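You operate a simulated robot arm through the tools that you are given. There is no shell and no other tool. Be economical: measure what you need, move in short steps, check, and stop when the job is done.

You run a simulated two-armed robot. Do the job below in one go: nothing can be reset, and whatever is moved stays where it is left.

## Task
Get the grader ready to move: open gates shut, both size dials at 50 mm, wheel pinned, counters reset.
Fine: the feed gate and one chute gate start open; pin into the socket by the handwheel.

Only the result counts: the job must be done as asked and must still hold three seconds after the hand-in. Knocking over, shifting, dropping, spilling or breaking anything else fails it.

## Robot
Two 7-joint arms with two-finger parallel grippers on one trunk, on a base that drives. Base frame: it is fixed to the floor where the robot stands at the start and does not move with it; the origin is under the middle of the robot, x ahead of it, y to its left, z up. Lengths are in m, angles in rad, forces in N, time in s.
The left shoulder is at the start at [0.05, 0.161, 1.198], the right one opposite. With the tool pointing down near the work surface each hand reaches from about 0.2 to 0.68 m from the robot's upright axis, wherever it stands, measured 20 degrees to its own side. Places, roughly: feed gate [0.8, 0.2, 1]; left chute gate [0.6, 0.1, 0.8]; left size dial [0.6, 0, 0.9]; middle chute gate [0.6, -0.1, 0.8]; reset key [0.6, -0.5, 0.9]; right chute gate [0.6, -0.3, 0.9]; right size dial [0.6, -0.2, 0.9]; socket by the handwheel [0.4, -0.7, 0.9]. Payload 3.43 kg a hand.
The tool frame of a hand sits at the grasp point between the pads (the TCP): z along the fingers, y along the line on which they close. The tips reach 0.03 m beyond it. Largest opening 0.094 m; finger width 0.028, thickness 0.01; the body of the gripper, 0.05 by 0.096 m, starts 0.055 m behind the TCP.
Orientation is that of the tool frame in the base frame, as a unit quaternion [w, x, y, z]. With the fingers straight down and closing along the base's y, the tool's x points along the base's -x, its y along +y and its z along -z.

## Interface
- The arms move only by the tool play_rows. It takes "left_increments", "right_increments" or both (then of equal length, played together; a hand with none holds still); each is one flat list of numbers, 7 for each row, row after row: the turn, a rotation vector about the tool's x, y, z in rad, then the shift along the tool's x, y, z in m, then the opening, from 0 (shut) to 1 (fully open). In form: [ax, ay, az, x, y, z, gripper, ax, ay, az, x, y, z, gripper, ...]. A call has 1 to 12 rows; each row shifts and turns the commanded pose from where the row before left it, along the tool's axes as they then stand. Rows are played at 5 a second. More than 0.05 m and 0.15 rad between two rows, or a gripper value outside its range, and nothing of the call is played. A pose out of reach is approached as far as the arm can. The call stops where the force on the tool passes 40 N (or 10 N more than at its start, if that is more) or the arm is blocked; 0.2 s more then pass. Each finger travels about 0.045 m/s and halts on what it meets, pressing with about 39 N; the grip force reading is that of the motor and also rises with nothing between the fingers. The clock runs only during rows and for 0.2 s after the last one: add rows that do not move to give the fingers time. The reply holds the time, the measured pose of the TCP, the force on the tool along the base axes, the opening and the grip force, in the units named above and with some noise, with the torque about the TCP (base axes, N m) and any sound that the robot's microphone picked up, and new pictures: "show" is both (left out), scene, wrist or none (wrist: the cameras of the hands that moved).
- Cameras (640 x 400 px; columns grow to the right, rows downward): "scene" is now at [0.1234, -0.0396, 1.3386]; the picture's right is [-0.44, -0.90, 0.00], its down [-0.36, 0.18, -0.91] and it looks along [0.82, -0.40, -0.40] (base axes); focal length 214 px, centre (320, 200). "left" rides on the left gripper at [0.076, -0.014, -0.103] in its tool frame; the picture's right is [0.18, 0.98, 0.00], its down [-0.75, 0.14, -0.64] and it looks along [-0.63, 0.12, 0.77] (tool axes); focal length 243 px, centre (320, 200). "right" rides on the right gripper at [0.076, 0.014, -0.102] in its tool frame; the picture's right is [-0.18, 0.98, 0.00], its down [-0.75, -0.14, -0.64] and it looks along [-0.63, -0.12, 0.77] (tool axes); focal length 243 px, centre (320, 200). There is no depth. A picture from a camera that has moved, and an enlarged one, comes with that camera's place and axes in the base frame and with its lens.
- raise_lower(by): slides the trunk up (or, below 0, down) by that many m; the arms and the scene camera ride with it, the base frame stays. It gives what a move gives, with no picture.
- steer(legs): drives the robot by 1 to 6 legs, each [ahead, left, turn to the left] in m, m and rad, along the robot's own axes; the way and the turn of a leg run together, so that a leg with both is an arc; at most 1.5 m and 3.142 rad a leg. The arms and the cameras ride along, it lands a little off, and it stops where it bumps. It gives what a move gives, and a new picture of the scene camera.
- head_to(pan, tilt): turns the head with the scene camera to pan (to the left, within 1.396 rad either way) and tilt (down, from -0.506 to 1.204), counted from straight ahead of the robot. It gives what a move gives, and a new picture of the scene camera.
- zoom(camera, box): a new picture of the part [left, top, right, bottom] of that camera's present view, enlarged. No time passes.
- hand_in(): hands the job in; it is judged then, once.

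Work in short steps. Places have to be worked out from the pictures, the camera data and where the tool is seen: move nearer, look again, correct. Check each grasp and each placing, and mend what went wrong. You have 120 turns and 260 pictures in all, those below and enlarged ones among them. Open the grippers and draw the arms clear of the work before you hand the job in, unless the task says otherwise; then end with one line.

The tools are called after "Emit:" by a JSON object that holds its "fn" and its "kwargs". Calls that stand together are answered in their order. play_rows: Moves the arms, as the interface text tells. Its arguments: {"type":"object","properties":{"left_increments":{"type":"array","items":{"type":"number"}},"right_increments":{"type":"array","items":{"type":"number"}},"show":{"type":"string","enum":["both","scene","wrist","none"]}},"required":[]} The other tools are called the same way: raise_lower (by) slides the trunk up or down; steer (legs) drives the base; head_to (pan, tilt) turns the head that bears the scene camera; zoom (camera, box) takes an enlarged picture of a part of a camera's view; hand_in () hands the job in.

At the start:

```text
time_s: 0.0
left_tool_pos: [0.3443, 0.0324, 1.2853]
left_orientation: [0.001, 0.0, 1.0, 0.0]
left_wrist_force: [0.7, -0.7, 0.3]
left_moment: [0.01, -0.03, 0.01]
left_width: 0.0938
left_grasp_force: 0.0
right_tool_pos: [0.293, -0.3319, 1.2187]
right_orientation: [-0.001, 0.0, 1.0, 0.0]
right_wrist_force: [-0.1, 0.1, 0.1]
right_moment: [0.03, 0.03, 0.0]
right_width: 0.094
right_grasp_force: 0.1
trunk travel left (down, up): [-0.225, 0.042]
robot x, y, heading: [-0.0022, -0.0007, -0.007]
head pan, tilt: [-0.457, 0.415]
```

scene: 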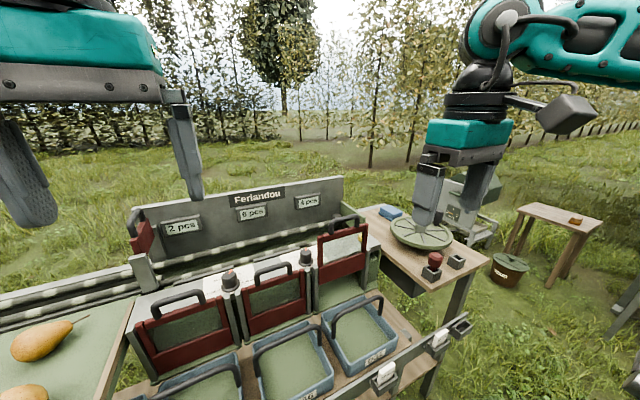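
right: 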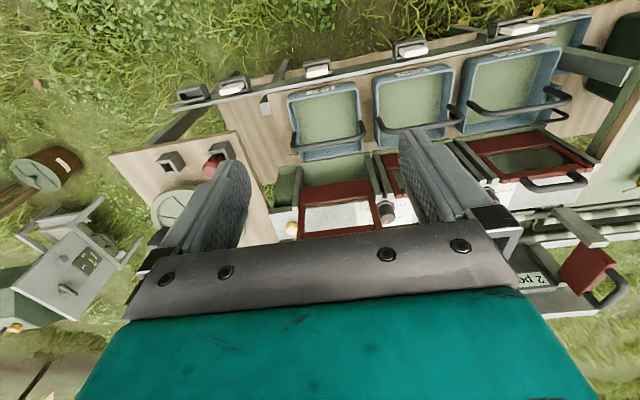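
left: 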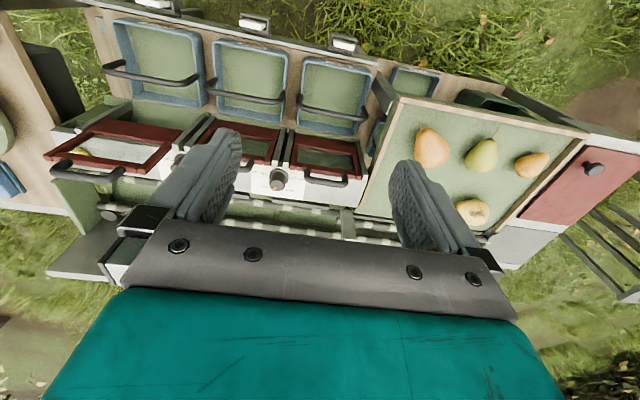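

The scene shows three chute gates, dials between them, and a side table with handwheel and red-topped pin. I look closer from several angles first.

Emit:
{"fn": "zoom", "kwargs": {"camera": "scene", "box": [120, 170, 400, 345]}}

Emit:
{"fn": "zoom", "kwargs": {"camera": "scene", "box": [340, 160, 540, 285]}}

Emit:
{"fn": "head_to", "kwargs": {"pan": 0.2, "tilt": 0.6}}

```text
2.29 times, centred on (260, 258) of scene
camera zoom: at [0.1234, -0.0396, 1.3386], right [-0.44, -0.9, 0.0], down [-0.36, 0.18, -0.91], along [0.82, -0.4, -0.4], focal length 490 px, centre (457, 69)
```

zoom: 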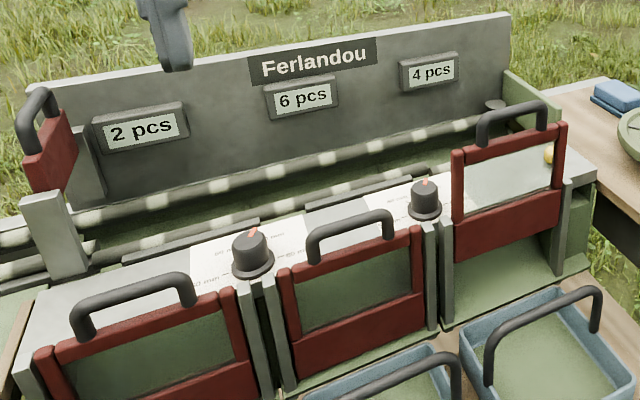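

```text
3.20 times, centred on (440, 222) of scene
camera zoom: at [0.1234, -0.0396, 1.3386], right [-0.44, -0.9, 0.0], down [-0.36, 0.18, -0.91], along [0.82, -0.4, -0.4], focal length 686 px, centre (-64, 128)
```

zoom: 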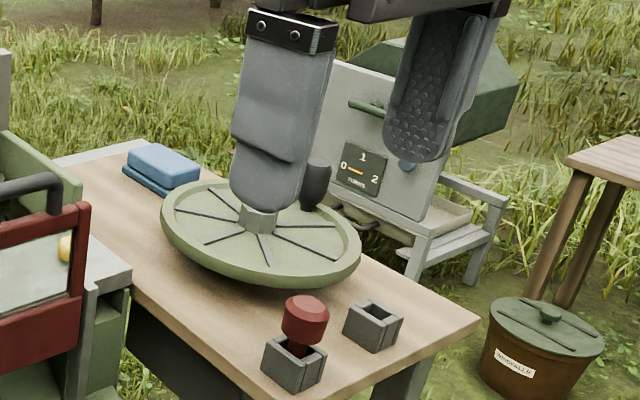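

```text
time_s: 1.0
left_tool_pos: [0.3456, 0.0328, 1.2861]
left_orientation: [0.0, 0.0, 1.0, 0.0]
left_wrist_force: [0.4, 0.8, -0.2]
left_moment: [0.03, 0.0, 0.02]
left_width: 0.0936
left_grasp_force: 0.1
right_tool_pos: [0.2917, -0.3318, 1.2188]
right_orientation: [-0.001, -0.001, 1.0, -0.001]
right_wrist_force: [0.0, -0.2, 0.5]
right_moment: [0.03, 0.0, -0.03]
right_width: 0.0942
right_grasp_force: 0.1
trunk travel left (down, up): [-0.225, 0.042]
robot x, y, heading: [-0.0027, -0.0008, -0.0]
head pan, tilt: [0.201, 0.6]
camera scene: at [0.1271, 0.0187, 1.3219], right [0.2, -0.98, 0.0], down [-0.55, -0.11, -0.83], along [0.81, 0.16, -0.56], focal length 214 px, centre (320, 200)
```

scene: 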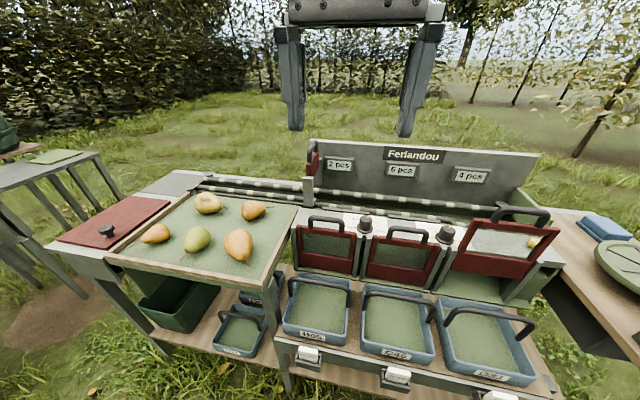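

Emit:
{"fn": "zoom", "kwargs": {"camera": "scene", "box": [290, 195, 466, 305]}}

Emit:
{"fn": "zoom", "kwargs": {"camera": "scene", "box": [430, 190, 590, 290]}}

Emit:
{"fn": "zoom", "kwargs": {"camera": "scene", "box": [270, 130, 398, 210]}}

Emit:
{"fn": "zoom", "kwargs": {"camera": "left", "box": [40, 90, 400, 315]}}

```text
3.64 times, centred on (378, 250) of scene
camera zoom: at [0.1271, 0.0187, 1.3219], right [0.2, -0.98, 0.0], down [-0.55, -0.11, -0.83], along [0.81, 0.16, -0.56], focal length 780 px, centre (109, 18)
```

zoom: 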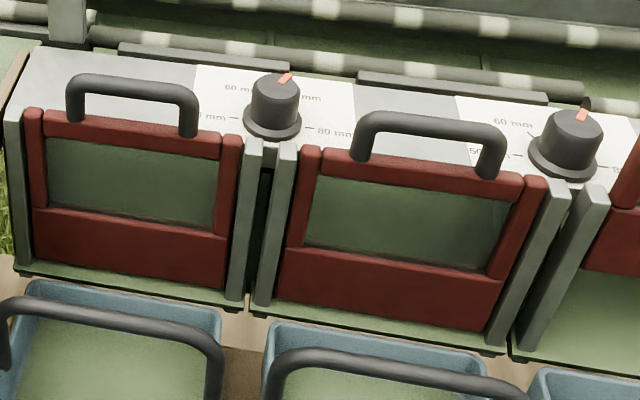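

```text
4.00 times, centred on (510, 240) of scene
camera zoom: at [0.1271, 0.0187, 1.3219], right [0.2, -0.98, 0.0], down [-0.55, -0.11, -0.83], along [0.81, 0.16, -0.56], focal length 858 px, centre (-440, 40)
```

zoom: 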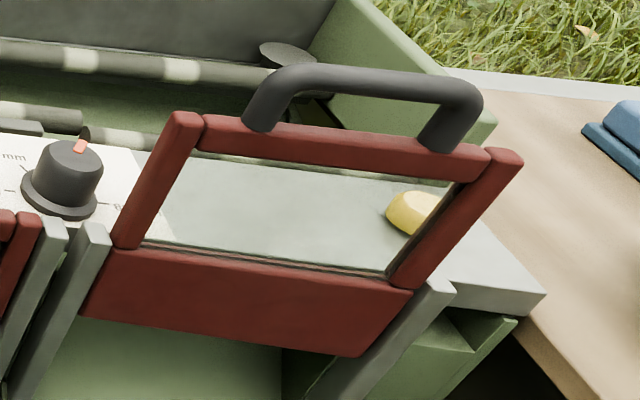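

```text
5.00 times, centred on (334, 170) of scene
camera zoom: at [0.1271, 0.0187, 1.3219], right [0.2, -0.98, 0.0], down [-0.55, -0.11, -0.83], along [0.81, 0.16, -0.56], focal length 1072 px, centre (250, 350)
```

zoom: 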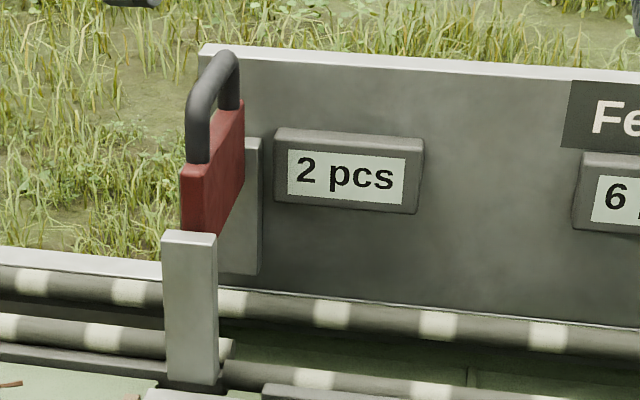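

```text
1.78 times, centred on (220, 202) of left
camera zoom: at [0.2687, 0.0192, 1.3891], right [-0.18, 0.98, 0.0], down [0.75, 0.14, 0.64], along [0.63, 0.12, -0.77], focal length 431 px, centre (498, 196)
```

zoom: 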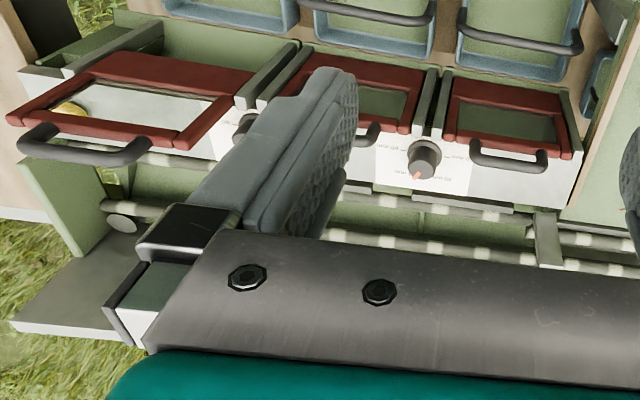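

I bring the left hand down in front of the left dial, and the right hand over the pin sockets, to see both up close.

Emit:
{"fn": "play_rows", "kwargs": {"left_increments": [0, 0, 0, -0.021, -0.007, 0.026, 1, 0, 0, 0, -0.021, -0.007, 0.026, 1, 0, 0, 0, -0.021, -0.007, 0.026, 1, 0, 0, 0, -0.021, -0.007, 0.026, 1, 0, 0, 0, -0.021, -0.007, 0.026, 1, 0, 0, 0, -0.021, -0.007, 0.026, 1], "right_increments": [0, 0, 0, 0, -0.045, 0, 1, 0, 0, 0, 0, -0.045, 0, 1, 0, 0, 0, 0, -0.045, 0.015, 1, 0, 0, 0, 0, -0.045, 0.015, 1, 0, 0, 0, 0, -0.045, 0.015, 1, 0, 0, 0, 0, -0.045, 0.015, 1]}}

```text
time_s: 2.4
left_tool_pos: [0.4708, -0.0091, 1.1296]
left_orientation: [0.0, 0.001, 1.0, 0.0]
left_wrist_force: [0.6, 0.2, -0.5]
left_moment: [-0.01, 0.02, 0.02]
left_width: 0.0935
left_grasp_force: 0.1
right_tool_pos: [0.2985, -0.5134, 1.1788]
right_orientation: [0.0, -0.001, 1.0, 0.0]
right_wrist_force: [0.1, 0.1, 0.1]
right_moment: [0.04, 0.0, 0.02]
right_width: 0.0942
right_grasp_force: 0.1
right hand out of reach, approached as far as the arm can: row 5, 6
trunk travel left (down, up): [-0.225, 0.042]
robot x, y, heading: [0.002, 0.001, 0.001]
head pan, tilt: [0.201, 0.6]
camera scene: at [0.1275, 0.0185, 1.3219], right [0.2, -0.98, 0.0], down [-0.55, -0.11, -0.82], along [0.81, 0.16, -0.57], focal length 214 px, centre (320, 200)
camera right: at [0.2229, -0.4983, 1.2824], right [0.18, 0.98, 0.0], down [0.75, -0.14, 0.64], along [0.63, -0.12, -0.77], focal length 243 px, centre (320, 200)
camera left: at [0.3948, -0.0232, 1.2328], right [-0.18, 0.98, 0.0], down [0.75, 0.14, 0.64], along [0.63, 0.12, -0.77], focal length 243 px, centre (320, 200)
```

scene: 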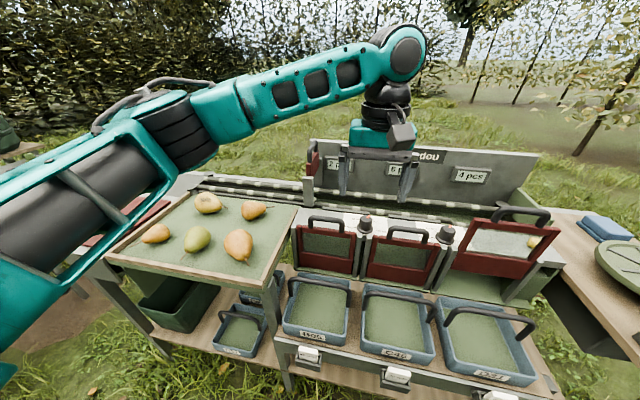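
right: 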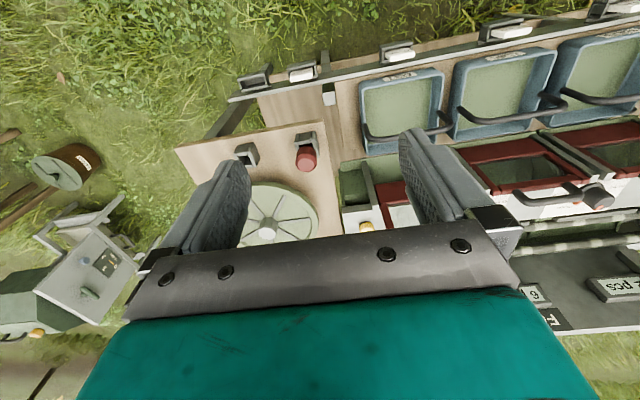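
left: 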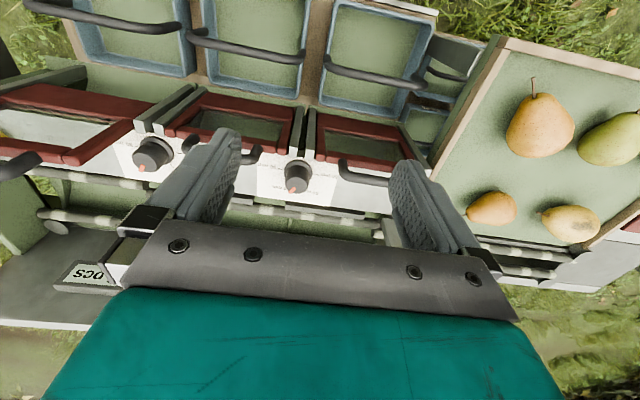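

Emit:
{"fn": "zoom", "kwargs": {"camera": "left", "box": [240, 130, 368, 210]}}

Emit:
{"fn": "zoom", "kwargs": {"camera": "left", "box": [80, 110, 208, 190]}}

Emit:
{"fn": "zoom", "kwargs": {"camera": "right", "box": [210, 110, 402, 230]}}

```text
5.00 times, centred on (304, 170) of left
camera zoom: at [0.3948, -0.0232, 1.2328], right [-0.18, 0.98, 0.0], down [0.75, 0.14, 0.64], along [0.63, 0.12, -0.77], focal length 1213 px, centre (400, 350)
```

zoom: 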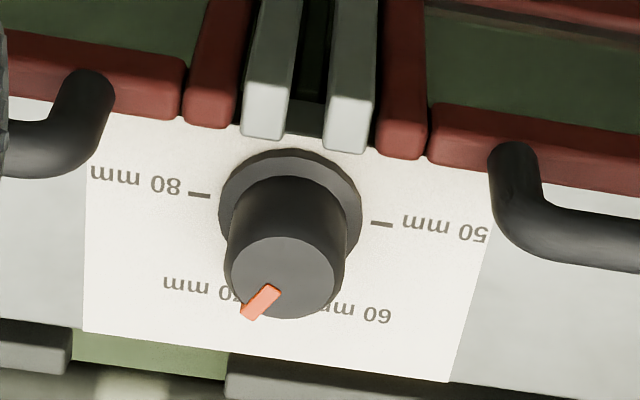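

```text
5.00 times, centred on (144, 150) of left
camera zoom: at [0.3948, -0.0232, 1.2328], right [-0.18, 0.98, 0.0], down [0.75, 0.14, 0.64], along [0.63, 0.12, -0.77], focal length 1213 px, centre (1200, 450)
```

zoom: 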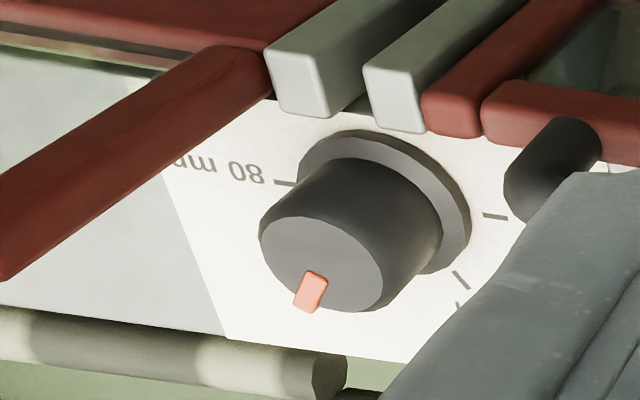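

```text
3.33 times, centred on (306, 170) of right
camera zoom: at [0.2229, -0.4983, 1.2824], right [0.18, 0.98, 0.0], down [0.75, -0.14, 0.64], along [0.63, -0.12, -0.77], focal length 809 px, centre (367, 300)
```

zoom: 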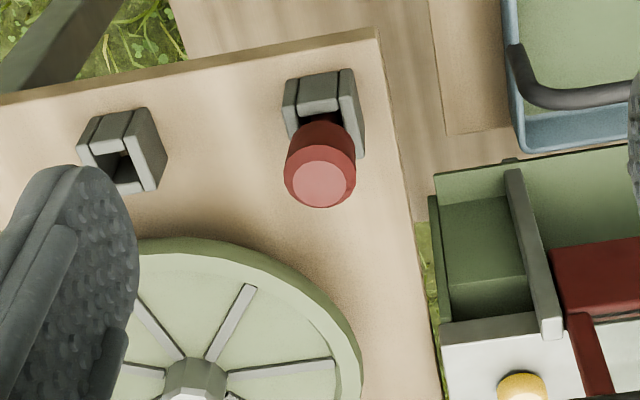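

Left dial: knob top about (0.610, -0.016, 0.943), pointer near 70; 50 is on the +y side, about 120° counter-clockwise. I bring the left hand above it, turned 60° clockwise, fingers partly closed.

Emit:
{"fn": "play_rows", "kwargs": {"left_increments": [0, 0, 0, -0.035, -0.0017, 0.02, 0.7, 0, 0, 0, -0.035, -0.0017, 0.02, 0.7, 0, 0, 0, -0.035, -0.0017, 0.02, 0.7, 0, 0, 0, -0.035, -0.0017, 0.02, 0.7, 0, 0, 0.1496, 0, 0, 0, 0.65, 0, 0, 0.1496, 0, 0, 0, 0.65, 0, 0, 0.1496, 0, 0, 0, 0.65, 0, 0, 0.1496, 0, 0, 0, 0.65, 0, 0, 0.1496, 0, 0, 0, 0.65, 0, 0, 0.1496, 0, 0, 0, 0.65, 0, 0, 0.1496, 0, 0, 0, 0.65, 0, 0, 0, 0, 0, 0, 0.65]}}

```text
time_s: 5.0
left_tool_pos: [0.5964, -0.0115, 1.0484]
left_orientation: [0.0, 0.501, 0.865, 0.0]
left_wrist_force: [-0.7, -0.1, -0.2]
left_moment: [0.03, 0.0, -0.03]
left_width: 0.0609
left_grasp_force: 0.1
left hand out of reach, approached as far as the arm can: row 4
right_tool_pos: [0.2987, -0.5107, 1.1793]
right_orientation: [0.0, 0.0, 1.0, 0.0]
right_wrist_force: [0.6, -0.3, 0.0]
right_moment: [0.01, -0.03, 0.02]
right_width: 0.0941
right_grasp_force: 0.0
trunk travel left (down, up): [-0.225, 0.042]
robot x, y, heading: [0.0037, -0.0001, 0.003]
head pan, tilt: [0.201, 0.6]
camera scene: at [0.1271, 0.0188, 1.3219], right [0.2, -0.98, 0.0], down [-0.55, -0.11, -0.83], along [0.81, 0.16, -0.56], focal length 214 px, centre (320, 200)
camera left: at [0.5463, 0.0479, 1.1522], right [0.76, 0.65, 0.0], down [0.5, -0.58, 0.64], along [0.42, -0.49, -0.77], focal length 243 px, centre (320, 200)
```

scene: 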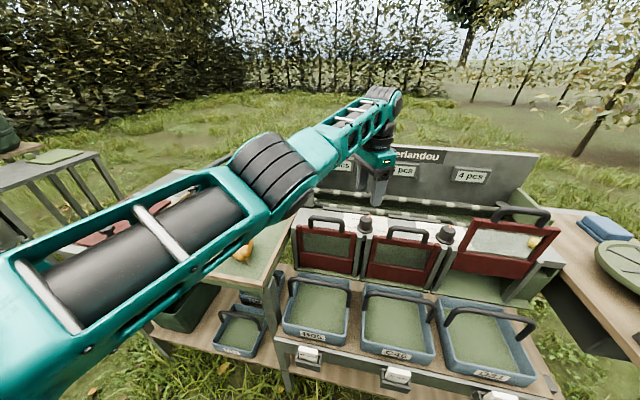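
left: 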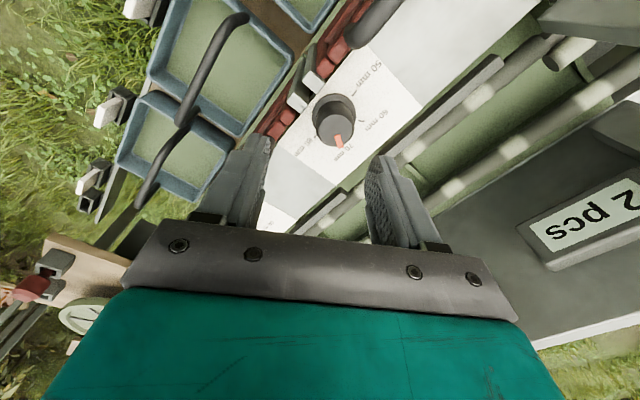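

The left arm runs out of reach here; I need the robot about 0.25 m to the right. I retract the left hand up and back, then drive sideways.

Emit:
{"fn": "play_rows", "kwargs": {"left_increments": [0, 0, 0, 0.015, -0.0216, -0.025, 0.65, 0, 0, 0, 0.015, -0.0216, -0.025, 0.65, 0, 0, 0, 0.015, -0.0216, -0.02, 0.65, 0, 0, 0, 0.015, -0.0216, 0, 0.65], "show": "none"}}

Emit:
{"fn": "steer", "kwargs": {"legs": [[0, -0.25, 0]]}}

Emit:
{"fn": "head_to", "kwargs": {"pan": -0.3, "tilt": 0.7}}

```text
time_s: 6.0
left_tool_pos: [0.4916, -0.0022, 1.1186]
left_orientation: [0.0, 0.499, 0.867, 0.0]
left_wrist_force: [-0.1, 0.0, 0.0]
left_moment: [0.03, 0.01, -0.02]
left_width: 0.0613
left_grasp_force: 0.0
right_tool_pos: [0.2989, -0.5112, 1.1787]
right_orientation: [-0.002, 0.0, 1.0, 0.0]
right_wrist_force: [0.7, 0.1, 0.4]
right_moment: [-0.02, 0.01, 0.02]
right_width: 0.094
right_grasp_force: 0.0
trunk travel left (down, up): [-0.225, 0.042]
robot x, y, heading: [0.0006, -0.0005, 0.002]
head pan, tilt: [0.201, 0.6]
```

```text
time_s: 8.8
left_tool_pos: [0.4918, -0.2542, 1.1171]
left_orientation: [0.0, 0.5, 0.866, 0.0]
left_wrist_force: [0.9, -0.2, 0.9]
left_moment: [0.04, 0.0, 0.04]
left_width: 0.0609
left_grasp_force: 0.0
right_tool_pos: [0.298, -0.7624, 1.1782]
right_orientation: [0.0, 0.0, 1.0, 0.0]
right_wrist_force: [-0.7, -0.6, 0.5]
right_moment: [0.02, 0.01, 0.03]
right_width: 0.0939
right_grasp_force: 0.0
trunk travel left (down, up): [-0.225, 0.042]
robot x, y, heading: [0.002, -0.2509, 0.001]
head pan, tilt: [0.201, 0.6]
camera scene: at [0.1271, -0.2323, 1.3219], right [0.2, -0.98, 0.0], down [-0.55, -0.11, -0.83], along [0.81, 0.16, -0.56], focal length 214 px, centre (320, 200)
```

scene: 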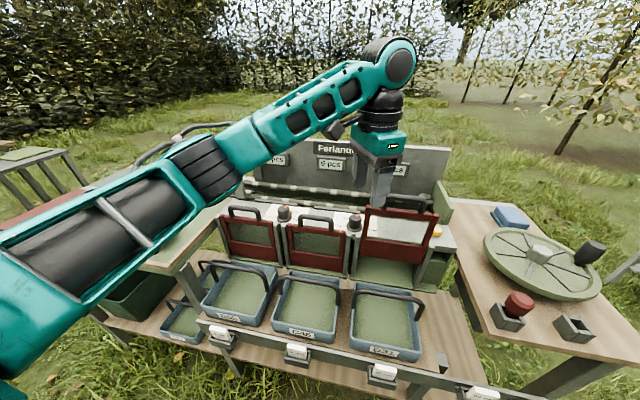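

```text
time_s: 9.8
left_tool_pos: [0.4925, -0.254, 1.1174]
left_orientation: [-0.001, 0.5, 0.866, 0.0]
left_wrist_force: [0.4, 1.1, -0.3]
left_moment: [-0.02, -0.01, 0.0]
left_width: 0.0614
left_grasp_force: 0.0
right_tool_pos: [0.2978, -0.7626, 1.1796]
right_orientation: [-0.001, 0.0, 1.0, 0.001]
right_wrist_force: [0.1, 0.3, 0.4]
right_moment: [0.03, 0.02, 0.0]
right_width: 0.0942
right_grasp_force: 0.0
trunk travel left (down, up): [-0.225, 0.042]
robot x, y, heading: [0.001, -0.251, -0.002]
head pan, tilt: [-0.3, 0.7]
camera scene: at [0.1216, -0.2748, 1.3133], right [-0.3, -0.96, 0.0], down [-0.62, 0.19, -0.77], along [0.73, -0.23, -0.64], focal length 214 px, centre (320, 200)
```

scene: 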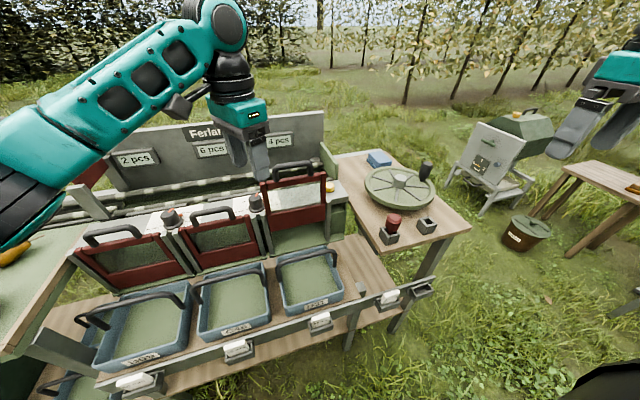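

Now the left dial is well within the left hand's zone; I move above the knob.

Emit:
{"fn": "play_rows", "kwargs": {"left_increments": [0, 0, 0, 0.0245, 0.0368, 0.0, 0.65, 0, 0, 0, 0.0245, 0.0368, 0.0, 0.65, 0, 0, 0, 0.0245, 0.0368, 0.0195, 0.65, 0, 0, 0, 0.0245, 0.0368, 0.0195, 0.65, 0, 0, 0, 0.0245, 0.0368, 0.0195, 0.65, 0, 0, 0, 0.0245, 0.0368, 0.0195, 0.65, 0, 0, 0, 0, 0, 0.0195, 0.65, 0, 0, 0, 0, 0, 0.0, 0.65]}}

Emit:
{"fn": "zoom", "kwargs": {"camera": "left", "box": [180, 80, 436, 240]}}

```text
time_s: 11.6
left_tool_pos: [0.6092, -0.0173, 1.0203]
left_orientation: [0.001, 0.501, 0.866, 0.0]
left_wrist_force: [-0.2, 0.8, -0.6]
left_moment: [0.02, 0.0, -0.01]
left_width: 0.0613
left_grasp_force: 0.1
right_tool_pos: [0.2974, -0.7611, 1.1787]
right_orientation: [0.0, -0.001, 1.0, 0.0]
right_wrist_force: [-0.4, -0.6, -0.1]
right_moment: [-0.01, 0.0, 0.03]
right_width: 0.0938
right_grasp_force: 0.0
trunk travel left (down, up): [-0.225, 0.042]
robot x, y, heading: [0.0008, -0.2507, -0.004]
head pan, tilt: [-0.3, 0.7]
camera scene: at [0.1216, -0.2748, 1.3133], right [-0.3, -0.96, 0.0], down [-0.62, 0.19, -0.77], along [0.73, -0.23, -0.64], focal length 214 px, centre (320, 200)
camera left: at [0.5586, 0.0427, 1.1241], right [0.76, 0.65, 0.0], down [0.5, -0.58, 0.64], along [0.42, -0.49, -0.77], focal length 243 px, centre (320, 200)
```

scene: 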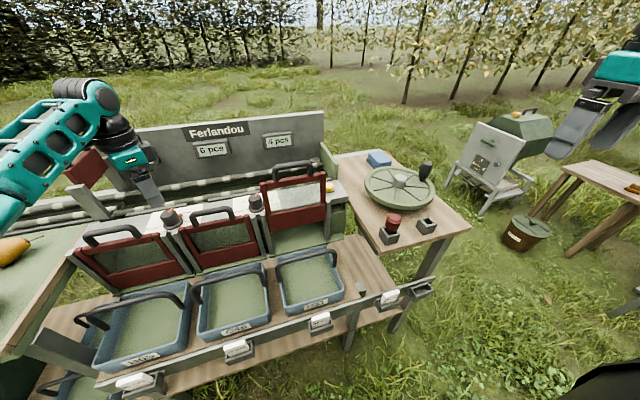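
left: 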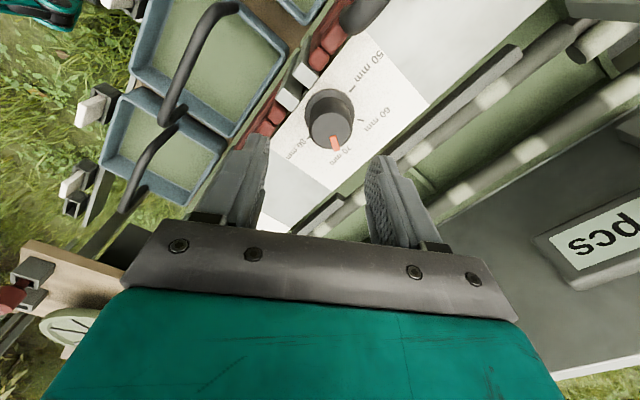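

```text
2.50 times, centred on (308, 160) of left
camera zoom: at [0.5586, 0.0427, 1.1241], right [0.76, 0.65, 0.0], down [0.5, -0.58, 0.64], along [0.42, -0.49, -0.77], focal length 606 px, centre (350, 300)
```

zoom: 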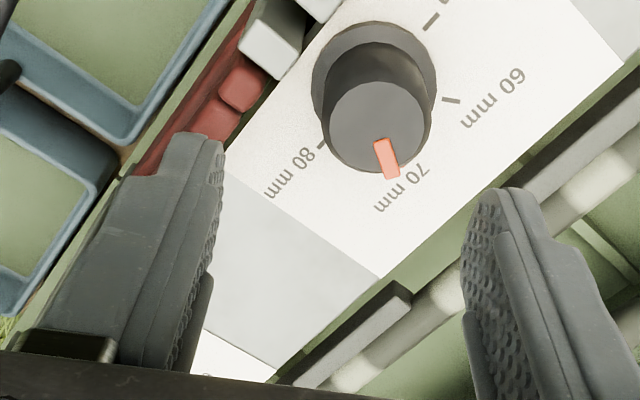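

Knob is confirmed near (0.614, -0.015), pointer exactly on 70. I descend and close on it.

Emit:
{"fn": "play_rows", "kwargs": {"left_increments": [0, 0, 0, 0, 0.005, 0.02, 0.65, 0, 0, 0, 0, 0, 0.02, 0.65, 0, 0, 0, 0, 0, 0.02, 0.65, 0, 0, 0, 0, 0, 0.01, 0.65, 0, 0, 0, 0, 0, 0, 0, 0, 0, 0, 0, 0, 0, 0, 0, 0, 0, 0, 0, 0, 0, 0, 0, 0, 0, 0, 0, 0], "show": "wrist"}}

```text
time_s: 13.4
left_tool_pos: [0.6175, -0.0114, 0.9506]
left_orientation: [0.003, 0.498, 0.867, 0.003]
left_wrist_force: [29.2, 13.9, 3.3]
left_moment: [0.51, -0.1, 0.27]
left_width: 0.0377
left_grasp_force: 45.2
right_tool_pos: [0.3007, -0.7614, 1.1785]
right_orientation: [-0.002, 0.0, 1.0, -0.001]
right_wrist_force: [0.1, 0.2, 0.1]
right_moment: [-0.01, 0.01, 0.0]
right_width: 0.0939
right_grasp_force: 0.1
trunk travel left (down, up): [-0.225, 0.042]
robot x, y, heading: [0.0012, -0.2497, 0.003]
head pan, tilt: [-0.3, 0.7]
camera left: at [0.5663, 0.0478, 1.0541], right [0.76, 0.65, 0.01], down [0.5, -0.58, 0.64], along [0.42, -0.48, -0.77], focal length 243 px, centre (320, 200)
```

left: 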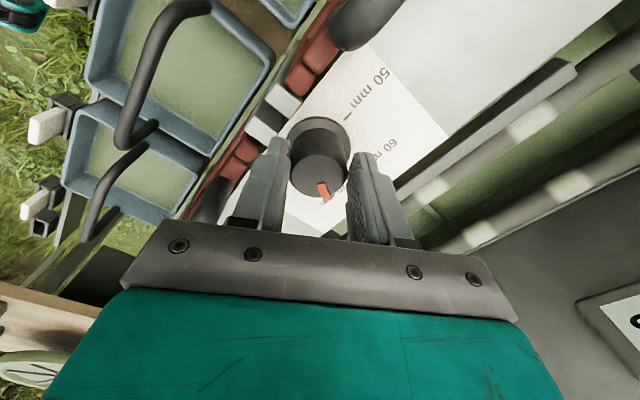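

Gripped, with some side load along the closing line; I ease the hand 6 mm that way to centre on the knob.

Emit:
{"fn": "play_rows", "kwargs": {"left_increments": [0, 0, 0, 0, 0.003, 0, 0, 0, 0, 0, 0, 0.003, 0, 0], "show": "none"}}

```text
time_s: 14.0
left_tool_pos: [0.6183, -0.0105, 0.95]
left_orientation: [0.0, 0.5, 0.866, -0.002]
left_wrist_force: [2.3, 10.3, 3.8]
left_moment: [0.11, -1.07, 0.07]
left_width: 0.0378
left_grasp_force: 45.1
right_tool_pos: [0.2982, -0.761, 1.1794]
right_orientation: [0.0, 0.0, 1.0, 0.0]
right_wrist_force: [0.3, 0.2, 0.0]
right_moment: [0.0, -0.01, -0.01]
right_width: 0.0939
right_grasp_force: 0.1
trunk travel left (down, up): [-0.225, 0.042]
robot x, y, heading: [-0.0034, -0.249, 0.001]
head pan, tilt: [-0.3, 0.7]
```

Load is gone. Now I turn counter-clockwise, testing with a few rows first.

Emit:
{"fn": "play_rows", "kwargs": {"left_increments": [0, 0, -0.15, 0, 0, 0, 0, 0, 0, -0.15, 0, 0, 0, 0, 0, 0, -0.15, 0, 0, 0, 0, 0, 0, -0.15, 0, 0, 0, 0], "show": "wrist"}}

```text
time_s: 15.0
left_tool_pos: [0.6161, -0.0151, 0.9507]
left_orientation: [-0.003, 0.222, 0.975, -0.003]
left_wrist_force: [-28.3, -10.1, -5.9]
left_moment: [-0.54, -0.12, -0.18]
left_width: 0.0376
left_grasp_force: 44.9
right_tool_pos: [0.2954, -0.7638, 1.1779]
right_orientation: [0.001, 0.0, 1.0, 0.0]
right_wrist_force: [0.0, 0.4, 0.5]
right_moment: [0.01, -0.01, 0.02]
right_width: 0.0937
right_grasp_force: 0.1
trunk travel left (down, up): [-0.225, 0.042]
robot x, y, heading: [0.0, -0.2529, -0.001]
head pan, tilt: [-0.3, 0.7]
camera left: at [0.541, 0.0066, 1.0549], right [0.26, 0.97, -0.01], down [0.75, -0.2, 0.64], along [0.61, -0.17, -0.77], focal length 243 px, centre (320, 200)
```

left: 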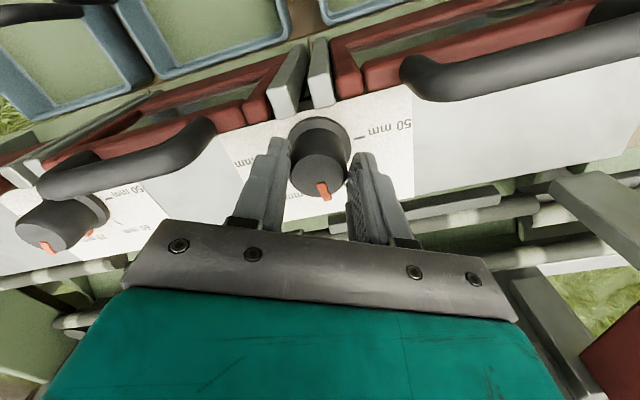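

The knob follows. Side load shows the rotation centre is slightly off; I correct and continue turning.

Emit:
{"fn": "play_rows", "kwargs": {"left_increments": [0, 0, 0, 0.0036, -0.004, 0, 0, 0, 0, -0.15, 0, 0, 0, 0, 0, 0, -0.15, 0, 0, 0, 0, 0, 0, -0.15, 0, 0, 0, 0], "show": "none"}}

```text
time_s: 16.0
left_tool_pos: [0.6135, -0.0188, 0.9513]
left_orientation: [0.0, 0.001, 1.0, -0.003]
left_wrist_force: [-11.7, -22.9, -13.7]
left_moment: [-0.13, -0.28, -0.24]
left_width: 0.0374
left_grasp_force: 44.9
right_tool_pos: [0.2973, -0.7644, 1.1779]
right_orientation: [0.0, 0.001, 1.0, 0.001]
right_wrist_force: [0.0, -0.1, -1.0]
right_moment: [0.02, 0.02, 0.01]
right_width: 0.094
right_grasp_force: 0.1
trunk travel left (down, up): [-0.225, 0.042]
robot x, y, heading: [-0.0012, -0.2519, -0.002]
head pan, tilt: [-0.3, 0.7]
```

Emit:
{"fn": "play_rows", "kwargs": {"left_increments": [0, 0, 0, 0.002, -0.004, 0, 0, 0, 0, -0.15, 0, 0, 0, 0, 0, 0, -0.15, 0, 0, 0, 0, 0, 0, -0.15, 0, 0, 0, 0], "show": "wrist"}}

```text
time_s: 17.0
left_tool_pos: [0.615, -0.0211, 0.9501]
left_orientation: [0.001, -0.223, 0.975, -0.003]
left_wrist_force: [9.4, -21.5, -9.7]
left_moment: [-0.14, -0.45, -0.16]
left_width: 0.0376
left_grasp_force: 45.0
right_tool_pos: [0.3002, -0.765, 1.1773]
right_orientation: [-0.001, 0.0, 1.0, 0.001]
right_wrist_force: [-0.1, 0.3, -0.1]
right_moment: [-0.01, -0.02, 0.02]
right_width: 0.0941
right_grasp_force: 0.1
trunk travel left (down, up): [-0.225, 0.042]
robot x, y, heading: [0.0014, -0.2513, -0.001]
head pan, tilt: [-0.3, 0.7]
camera left: at [0.5522, -0.0662, 1.0546], right [-0.59, 0.8, -0.01], down [0.61, 0.46, 0.64], along [0.52, 0.38, -0.77], focal length 243 px, centre (320, 200)
```

left: 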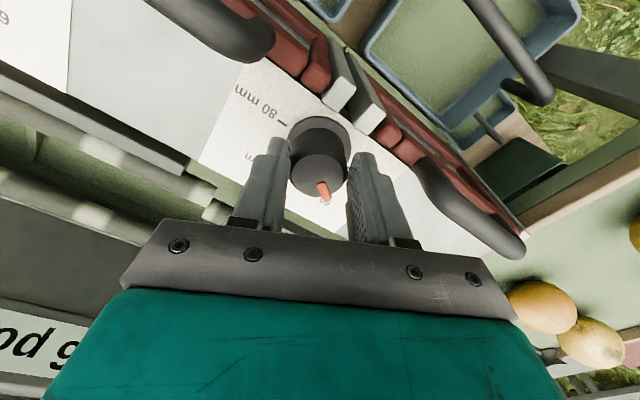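

Emit:
{"fn": "play_rows", "kwargs": {"left_increments": [0, 0, 0, 0, -0.0045, 0, 0, 0, 0, -0.1485, 0, 0, 0, 0, 0, 0, -0.1485, 0, 0, 0, 0, 0, 0, -0.1485, 0, 0, 0, 0, 0, 0, -0.1485, 0, 0, 0, 0], "show": "wrist"}}

Emit:
{"fn": "zoom", "kwargs": {"camera": "left", "box": [240, 100, 400, 200]}}

```text
time_s: 18.2
left_tool_pos: [0.6187, -0.0239, 0.9501]
left_orientation: [0.001, -0.498, 0.867, -0.003]
left_wrist_force: [22.7, -18.9, -4.9]
left_moment: [-0.13, -0.26, -0.79]
left_width: 0.0375
left_grasp_force: 44.8
right_tool_pos: [0.3008, -0.7635, 1.1777]
right_orientation: [-0.001, 0.001, 1.0, 0.001]
right_wrist_force: [-0.3, 0.5, 0.3]
right_moment: [-0.01, 0.0, 0.01]
right_width: 0.0939
right_grasp_force: 0.1
trunk travel left (down, up): [-0.225, 0.042]
robot x, y, heading: [-0.003, -0.2483, 0.004]
head pan, tilt: [-0.3, 0.7]
camera left: at [0.5911, -0.0967, 1.0548], right [-0.94, 0.34, -0.01], down [0.25, 0.72, 0.64], along [0.22, 0.6, -0.77], focal length 243 px, centre (320, 200)
```

left: 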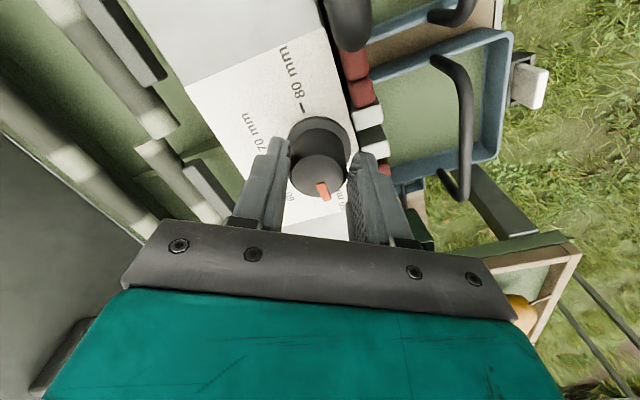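

```text
4.00 times, centred on (320, 150) of left
camera zoom: at [0.5911, -0.0967, 1.0548], right [-0.94, 0.34, -0.01], down [0.25, 0.72, 0.64], along [0.22, 0.6, -0.77], focal length 970 px, centre (320, 400)
```

zoom: 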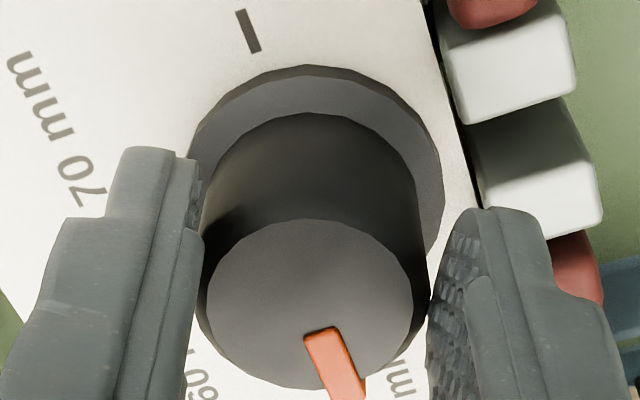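

Should be at 50. I ease the side load, release, rise and check.

Emit:
{"fn": "play_rows", "kwargs": {"left_increments": [0, 0, 0, 0, -0.003, 0, 0, 0, 0, 0, 0, 0, 0, 0.65, 0, 0, 0, 0, 0, 0, 0.65, 0, 0, 0, 0, 0, 0, 0.65, 0, 0, 0, 0, 0, -0.03, 0.65, 0, 0, 0, 0, 0, -0.04, 0.65, 0, 0, 0, 0, 0, -0.04, 0.65], "show": "wrist"}}

Emit:
{"fn": "zoom", "kwargs": {"camera": "left", "box": [220, 80, 420, 205]}}

```text
time_s: 19.8
left_tool_pos: [0.6158, -0.021, 1.0616]
left_orientation: [0.0, -0.5, 0.866, 0.0]
left_wrist_force: [0.1, -0.2, 0.2]
left_moment: [0.02, -0.01, 0.01]
left_width: 0.0611
left_grasp_force: 0.1
right_tool_pos: [0.2972, -0.764, 1.1803]
right_orientation: [0.0, 0.0, 1.0, 0.0]
right_wrist_force: [-0.1, 0.1, -0.4]
right_moment: [0.01, 0.0, 0.0]
right_width: 0.0941
right_grasp_force: 0.0
trunk travel left (down, up): [-0.225, 0.042]
robot x, y, heading: [0.0032, -0.2546, 0.0]
head pan, tilt: [-0.3, 0.7]
camera left: at [0.5906, -0.0943, 1.1662], right [-0.94, 0.33, 0.0], down [0.25, 0.72, 0.64], along [0.21, 0.61, -0.77], focal length 243 px, centre (320, 200)
```

left: 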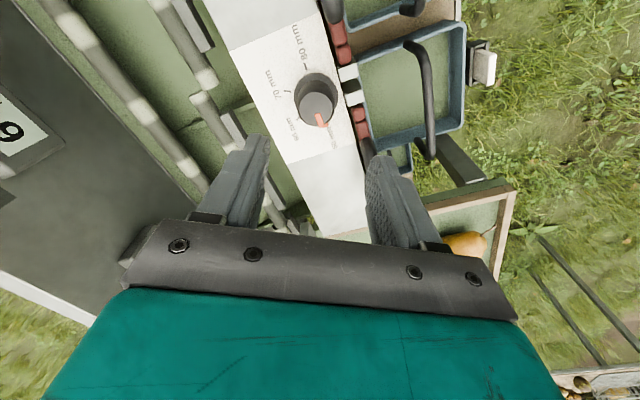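

```text
3.20 times, centred on (320, 142) of left
camera zoom: at [0.5906, -0.0943, 1.1662], right [-0.94, 0.33, 0.0], down [0.25, 0.72, 0.64], along [0.21, 0.61, -0.77], focal length 776 px, centre (320, 384)
```

zoom: 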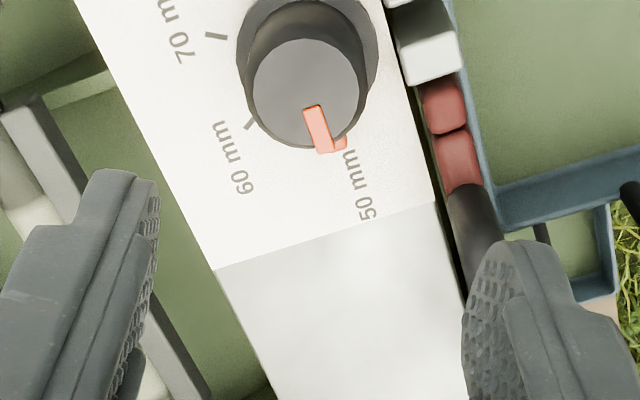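

Left dial points straight at 50. Next I zoom on the right gate, key and pin from the scene camera for triangulation.

Emit:
{"fn": "zoom", "kwargs": {"camera": "scene", "box": [230, 145, 358, 225]}}

Emit:
{"fn": "zoom", "kwargs": {"camera": "scene", "box": [340, 150, 468, 250]}}

```text
5.00 times, centred on (294, 185) of scene
camera zoom: at [0.1213, -0.2748, 1.3133], right [-0.3, -0.96, 0.0], down [-0.61, 0.19, -0.77], along [0.73, -0.23, -0.64], focal length 1072 px, centre (450, 275)
```

zoom: 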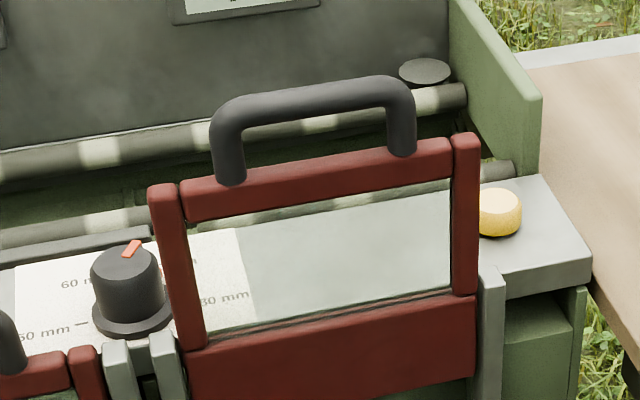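

```text
4.00 times, centred on (404, 200) of scene
camera zoom: at [0.1213, -0.2748, 1.3133], right [-0.3, -0.96, 0.0], down [-0.61, 0.19, -0.77], along [0.73, -0.23, -0.64], focal length 858 px, centre (-16, 200)
```

zoom: 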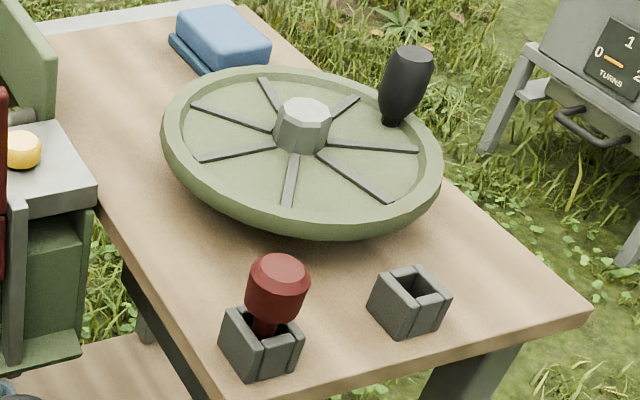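

Estimates: right-gate handle top (0.598, -0.352, 1.03), key (0.665, -0.481, ~0.9), pin cap top (0.420, -0.559, 0.948), empty socket (0.432, -0.688, 0.88). I move the right hand, closed, above the gate handle.

Emit:
{"fn": "play_rows", "kwargs": {"right_increments": [0, 0, 0, -0.0274, 0.0375, 0.003, 0.5, 0, 0, 0, -0.0274, 0.0375, 0.003, 0, 0, 0, 0, -0.0274, 0.0375, 0.003, 0, 0, 0, 0, -0.0274, 0.0375, 0.003, 0, 0, 0, 0, -0.0274, 0.0375, 0.003, 0, 0, 0, 0, -0.0274, 0.0375, 0.003, 0, 0, 0, 0, -0.0274, 0.0375, 0.003, 0, 0, 0, 0, -0.0274, 0.0375, 0.003, 0, 0, 0, 0, -0.0274, 0.0375, 0.003, 0, 0, 0, 0, -0.0274, 0.0375, 0.003, 0, 0, 0, 0, -0.0274, 0.0375, 0.0, 0, 0, 0, 0, 0, 0, 0, 0]}}

```text
time_s: 22.4
left_tool_pos: [0.6176, -0.0218, 1.061]
left_orientation: [0.0, -0.5, 0.866, 0.0]
left_wrist_force: [0.6, 0.1, 0.1]
left_moment: [0.02, 0.0, 0.03]
left_width: 0.0609
left_grasp_force: 0.1
right_tool_pos: [0.5127, -0.4315, 1.1391]
right_orientation: [0.001, 0.001, 1.0, 0.0]
right_wrist_force: [-0.2, -1.0, 0.3]
right_moment: [0.0, -0.01, 0.0]
right_width: 0.0
right_grasp_force: 33.0
right hand out of reach, approached as far as the arm can: row 9, 10, 11
trunk travel left (down, up): [-0.225, 0.042]
robot x, y, heading: [-0.003, -0.2486, 0.0]
head pan, tilt: [-0.3, 0.7]
camera scene: at [0.1218, -0.2749, 1.3132], right [-0.3, -0.96, 0.0], down [-0.62, 0.19, -0.76], along [0.73, -0.23, -0.64], focal length 214 px, centre (320, 200)
camera right: at [0.4366, -0.4175, 1.2422], right [0.19, 0.98, 0.0], down [0.75, -0.14, 0.64], along [0.63, -0.12, -0.77], focal length 243 px, centre (320, 200)
```

scene: 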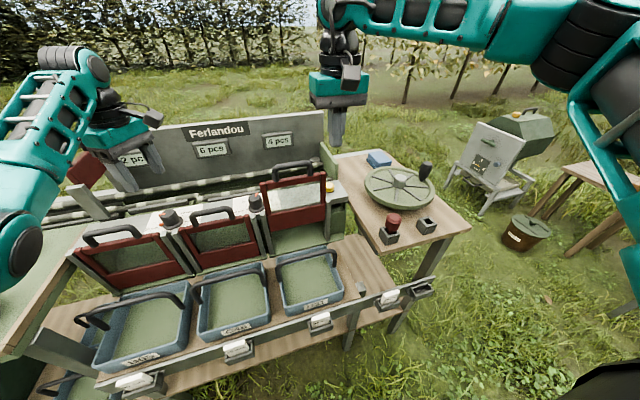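
right: 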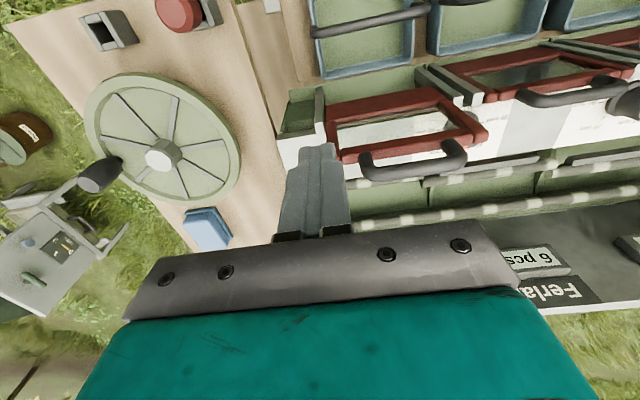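

Reach shrinks at this height. I raise the trunk and look down at the gap between the base and the bench, to see if I can drive closer.

Emit:
{"fn": "raise_lower", "kwargs": {"by": 0.042}}

Emit:
{"fn": "head_to", "kwargs": {"pan": 0, "tilt": 1.2}}

```text
time_s: 23.2
left_tool_pos: [0.6173, -0.0221, 1.1021]
left_orientation: [0.0, -0.5, 0.866, -0.001]
left_wrist_force: [0.5, -0.1, 0.3]
left_moment: [0.02, -0.05, 0.01]
left_width: 0.0609
left_grasp_force: 0.0
right_tool_pos: [0.5124, -0.4309, 1.181]
right_orientation: [0.0, 0.0, 1.0, 0.001]
right_wrist_force: [0.2, 0.3, 0.3]
right_moment: [0.0, 0.03, 0.0]
right_width: 0.0
right_grasp_force: 33.2
trunk travel left (down, up): [-0.267, 0.0]
robot x, y, heading: [-0.0009, -0.2516, -0.002]
head pan, tilt: [-0.3, 0.7]
```

```text
time_s: 24.2
left_tool_pos: [0.6176, -0.0226, 1.1036]
left_orientation: [-0.001, -0.5, 0.866, 0.0]
left_wrist_force: [-0.3, -0.2, 0.0]
left_moment: [0.0, 0.03, 0.0]
left_width: 0.0611
left_grasp_force: 0.1
right_tool_pos: [0.5126, -0.4301, 1.1808]
right_orientation: [0.001, 0.0, 1.0, 0.002]
right_wrist_force: [-0.8, -0.8, 0.0]
right_moment: [0.02, 0.01, -0.03]
right_width: 0.0
right_grasp_force: 33.1
trunk travel left (down, up): [-0.267, 0.0]
robot x, y, heading: [0.0013, -0.2523, -0.0]
head pan, tilt: [0.0, 1.201]
camera scene: at [0.0964, -0.2498, 1.319], right [0.0, -1.0, 0.0], down [-0.93, 0.0, -0.36], along [0.36, 0.0, -0.93], focal length 214 px, centre (320, 200)
```

scene: 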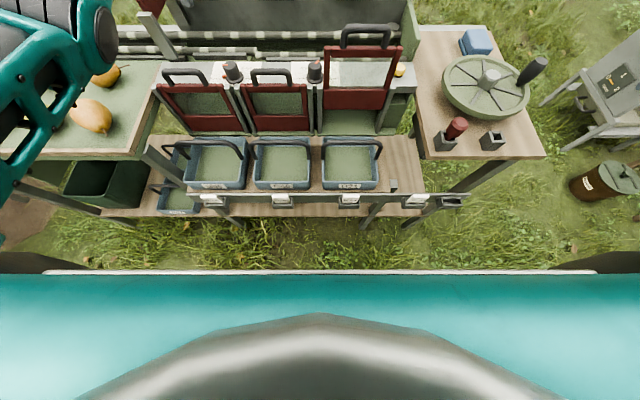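

The gap is about 0.2 m, so driving 0.12 m forward is safe. I first retract and unrotate the left hand.

Emit:
{"fn": "play_rows", "kwargs": {"left_increments": [0, 0, 0, 0.015, 0.026, -0.02, 1, 0, 0, 0, 0.015, 0.026, -0.02, 1, 0, 0, 0, 0.015, 0.026, -0.01, 1, 0, 0, 0, 0.015, 0.026, 0, 1, 0, 0, 0.1496, 0, 0, 0, 1, 0, 0, 0.1496, 0, 0, 0, 1, 0, 0, 0.1496, 0, 0, 0, 1, 0, 0, 0.1496, 0, 0, 0, 1, 0, 0, 0.1496, 0, 0, 0, 1, 0, 0, 0.1496, 0, 0, 0, 1, 0, 0, 0.1496, 0, 0, 0, 1], "show": "none"}}

Emit:
{"fn": "steer", "kwargs": {"legs": [[0.12, 0, 0]]}}

```text
time_s: 26.6
left_tool_pos: [0.4978, -0.0214, 1.1537]
left_orientation: [0.0, 0.002, 1.0, 0.001]
left_wrist_force: [0.7, 0.4, -0.1]
left_moment: [0.01, -0.03, 0.01]
left_width: 0.0941
left_grasp_force: 0.0
right_tool_pos: [0.5123, -0.4312, 1.1805]
right_orientation: [0.001, -0.001, 1.0, 0.0]
right_wrist_force: [0.1, 0.2, -0.3]
right_moment: [-0.02, 0.0, 0.0]
right_width: 0.0
right_grasp_force: 33.8
trunk travel left (down, up): [-0.267, 0.0]
robot x, y, heading: [-0.0006, -0.2483, 0.001]
head pan, tilt: [0.0, 1.201]
```

```text
time_s: 27.8
left_tool_pos: [0.5817, -0.0216, 1.1546]
left_orientation: [0.0, 0.0, 1.0, 0.0]
left_wrist_force: [-1.2, 0.5, 0.8]
left_moment: [-0.04, -0.03, -0.01]
left_width: 0.0937
left_grasp_force: 0.2
right_tool_pos: [0.5975, -0.4308, 1.1799]
right_orientation: [0.0, 0.001, 1.0, 0.001]
right_wrist_force: [0.1, -0.1, 0.6]
right_moment: [0.02, -0.05, -0.01]
right_width: 0.0001
right_grasp_force: 32.9
trunk travel left (down, up): [-0.267, 0.0]
robot x, y, heading: [0.085, -0.2509, 0.002]
head pan, tilt: [0.0, 1.201]
stopped in leg 1: the robot was blocked; the commanded pose is now the measured one
camera scene: at [0.1815, -0.2497, 1.3192], right [0.0, -1.0, 0.0], down [-0.93, 0.0, -0.36], along [0.36, 0.0, -0.93], focal length 214 px, centre (320, 200)
```

scene: 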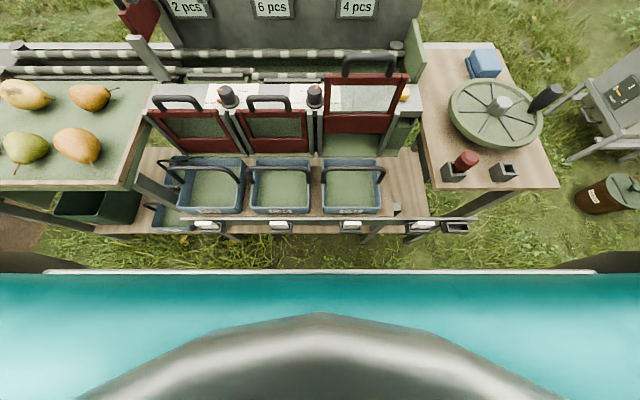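

The base bumped at 8.5 cm ahead; the knob's position computes the same before and after, so nothing shifted. I back off 1.5 cm and look with the right wrist camera.

Emit:
{"fn": "steer", "kwargs": {"legs": [[-0.015, 0, 0]]}}

Emit:
{"fn": "zoom", "kwargs": {"camera": "right", "box": [0, 0, 640, 400]}}

```text
time_s: 28.5
left_tool_pos: [0.5682, -0.0206, 1.1539]
left_orientation: [0.0, 0.0, 1.0, -0.001]
left_wrist_force: [-0.3, 0.1, 0.2]
left_moment: [-0.01, -0.04, 0.02]
left_width: 0.0941
left_grasp_force: 0.0
right_tool_pos: [0.5841, -0.4317, 1.1792]
right_orientation: [-0.001, 0.0, 1.0, 0.0]
right_wrist_force: [-1.3, 0.2, 0.0]
right_moment: [0.01, -0.02, -0.01]
right_width: 0.0
right_grasp_force: 33.1
trunk travel left (down, up): [-0.267, 0.0]
robot x, y, heading: [0.0733, -0.2501, 0.001]
head pan, tilt: [0.0, 1.201]
camera scene: at [0.1679, -0.2497, 1.319], right [0.0, -1.0, 0.0], down [-0.93, 0.0, -0.36], along [0.36, 0.0, -0.93], focal length 214 px, centre (320, 200)
```

scene: 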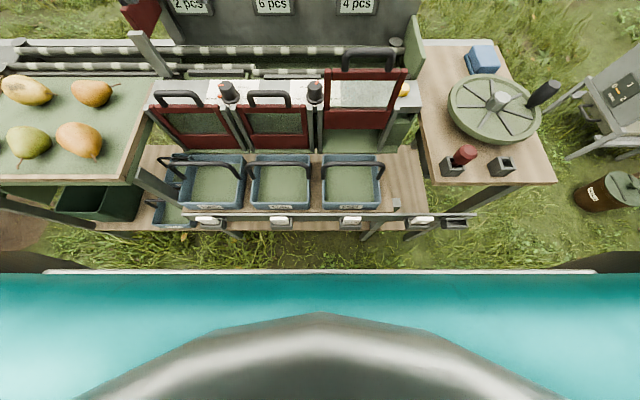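

```text
1.00 times, centred on (320, 200) of right (not enlarged: the box is as wide or as high as the picture)
camera zoom: at [0.5084, -0.4176, 1.2834], right [0.19, 0.98, 0.0], down [0.75, -0.14, 0.64], along [0.63, -0.12, -0.77], focal length 243 px, centre (320, 200)
```

zoom: 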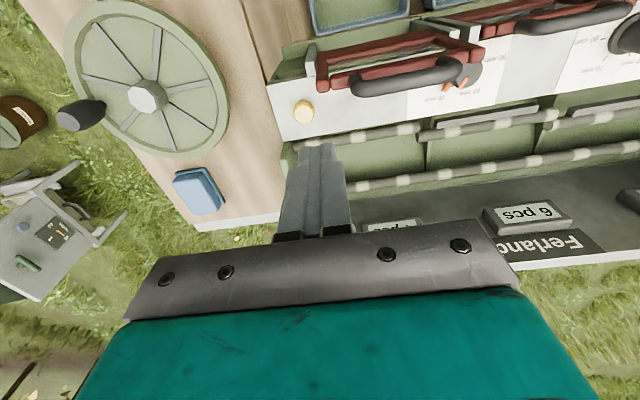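

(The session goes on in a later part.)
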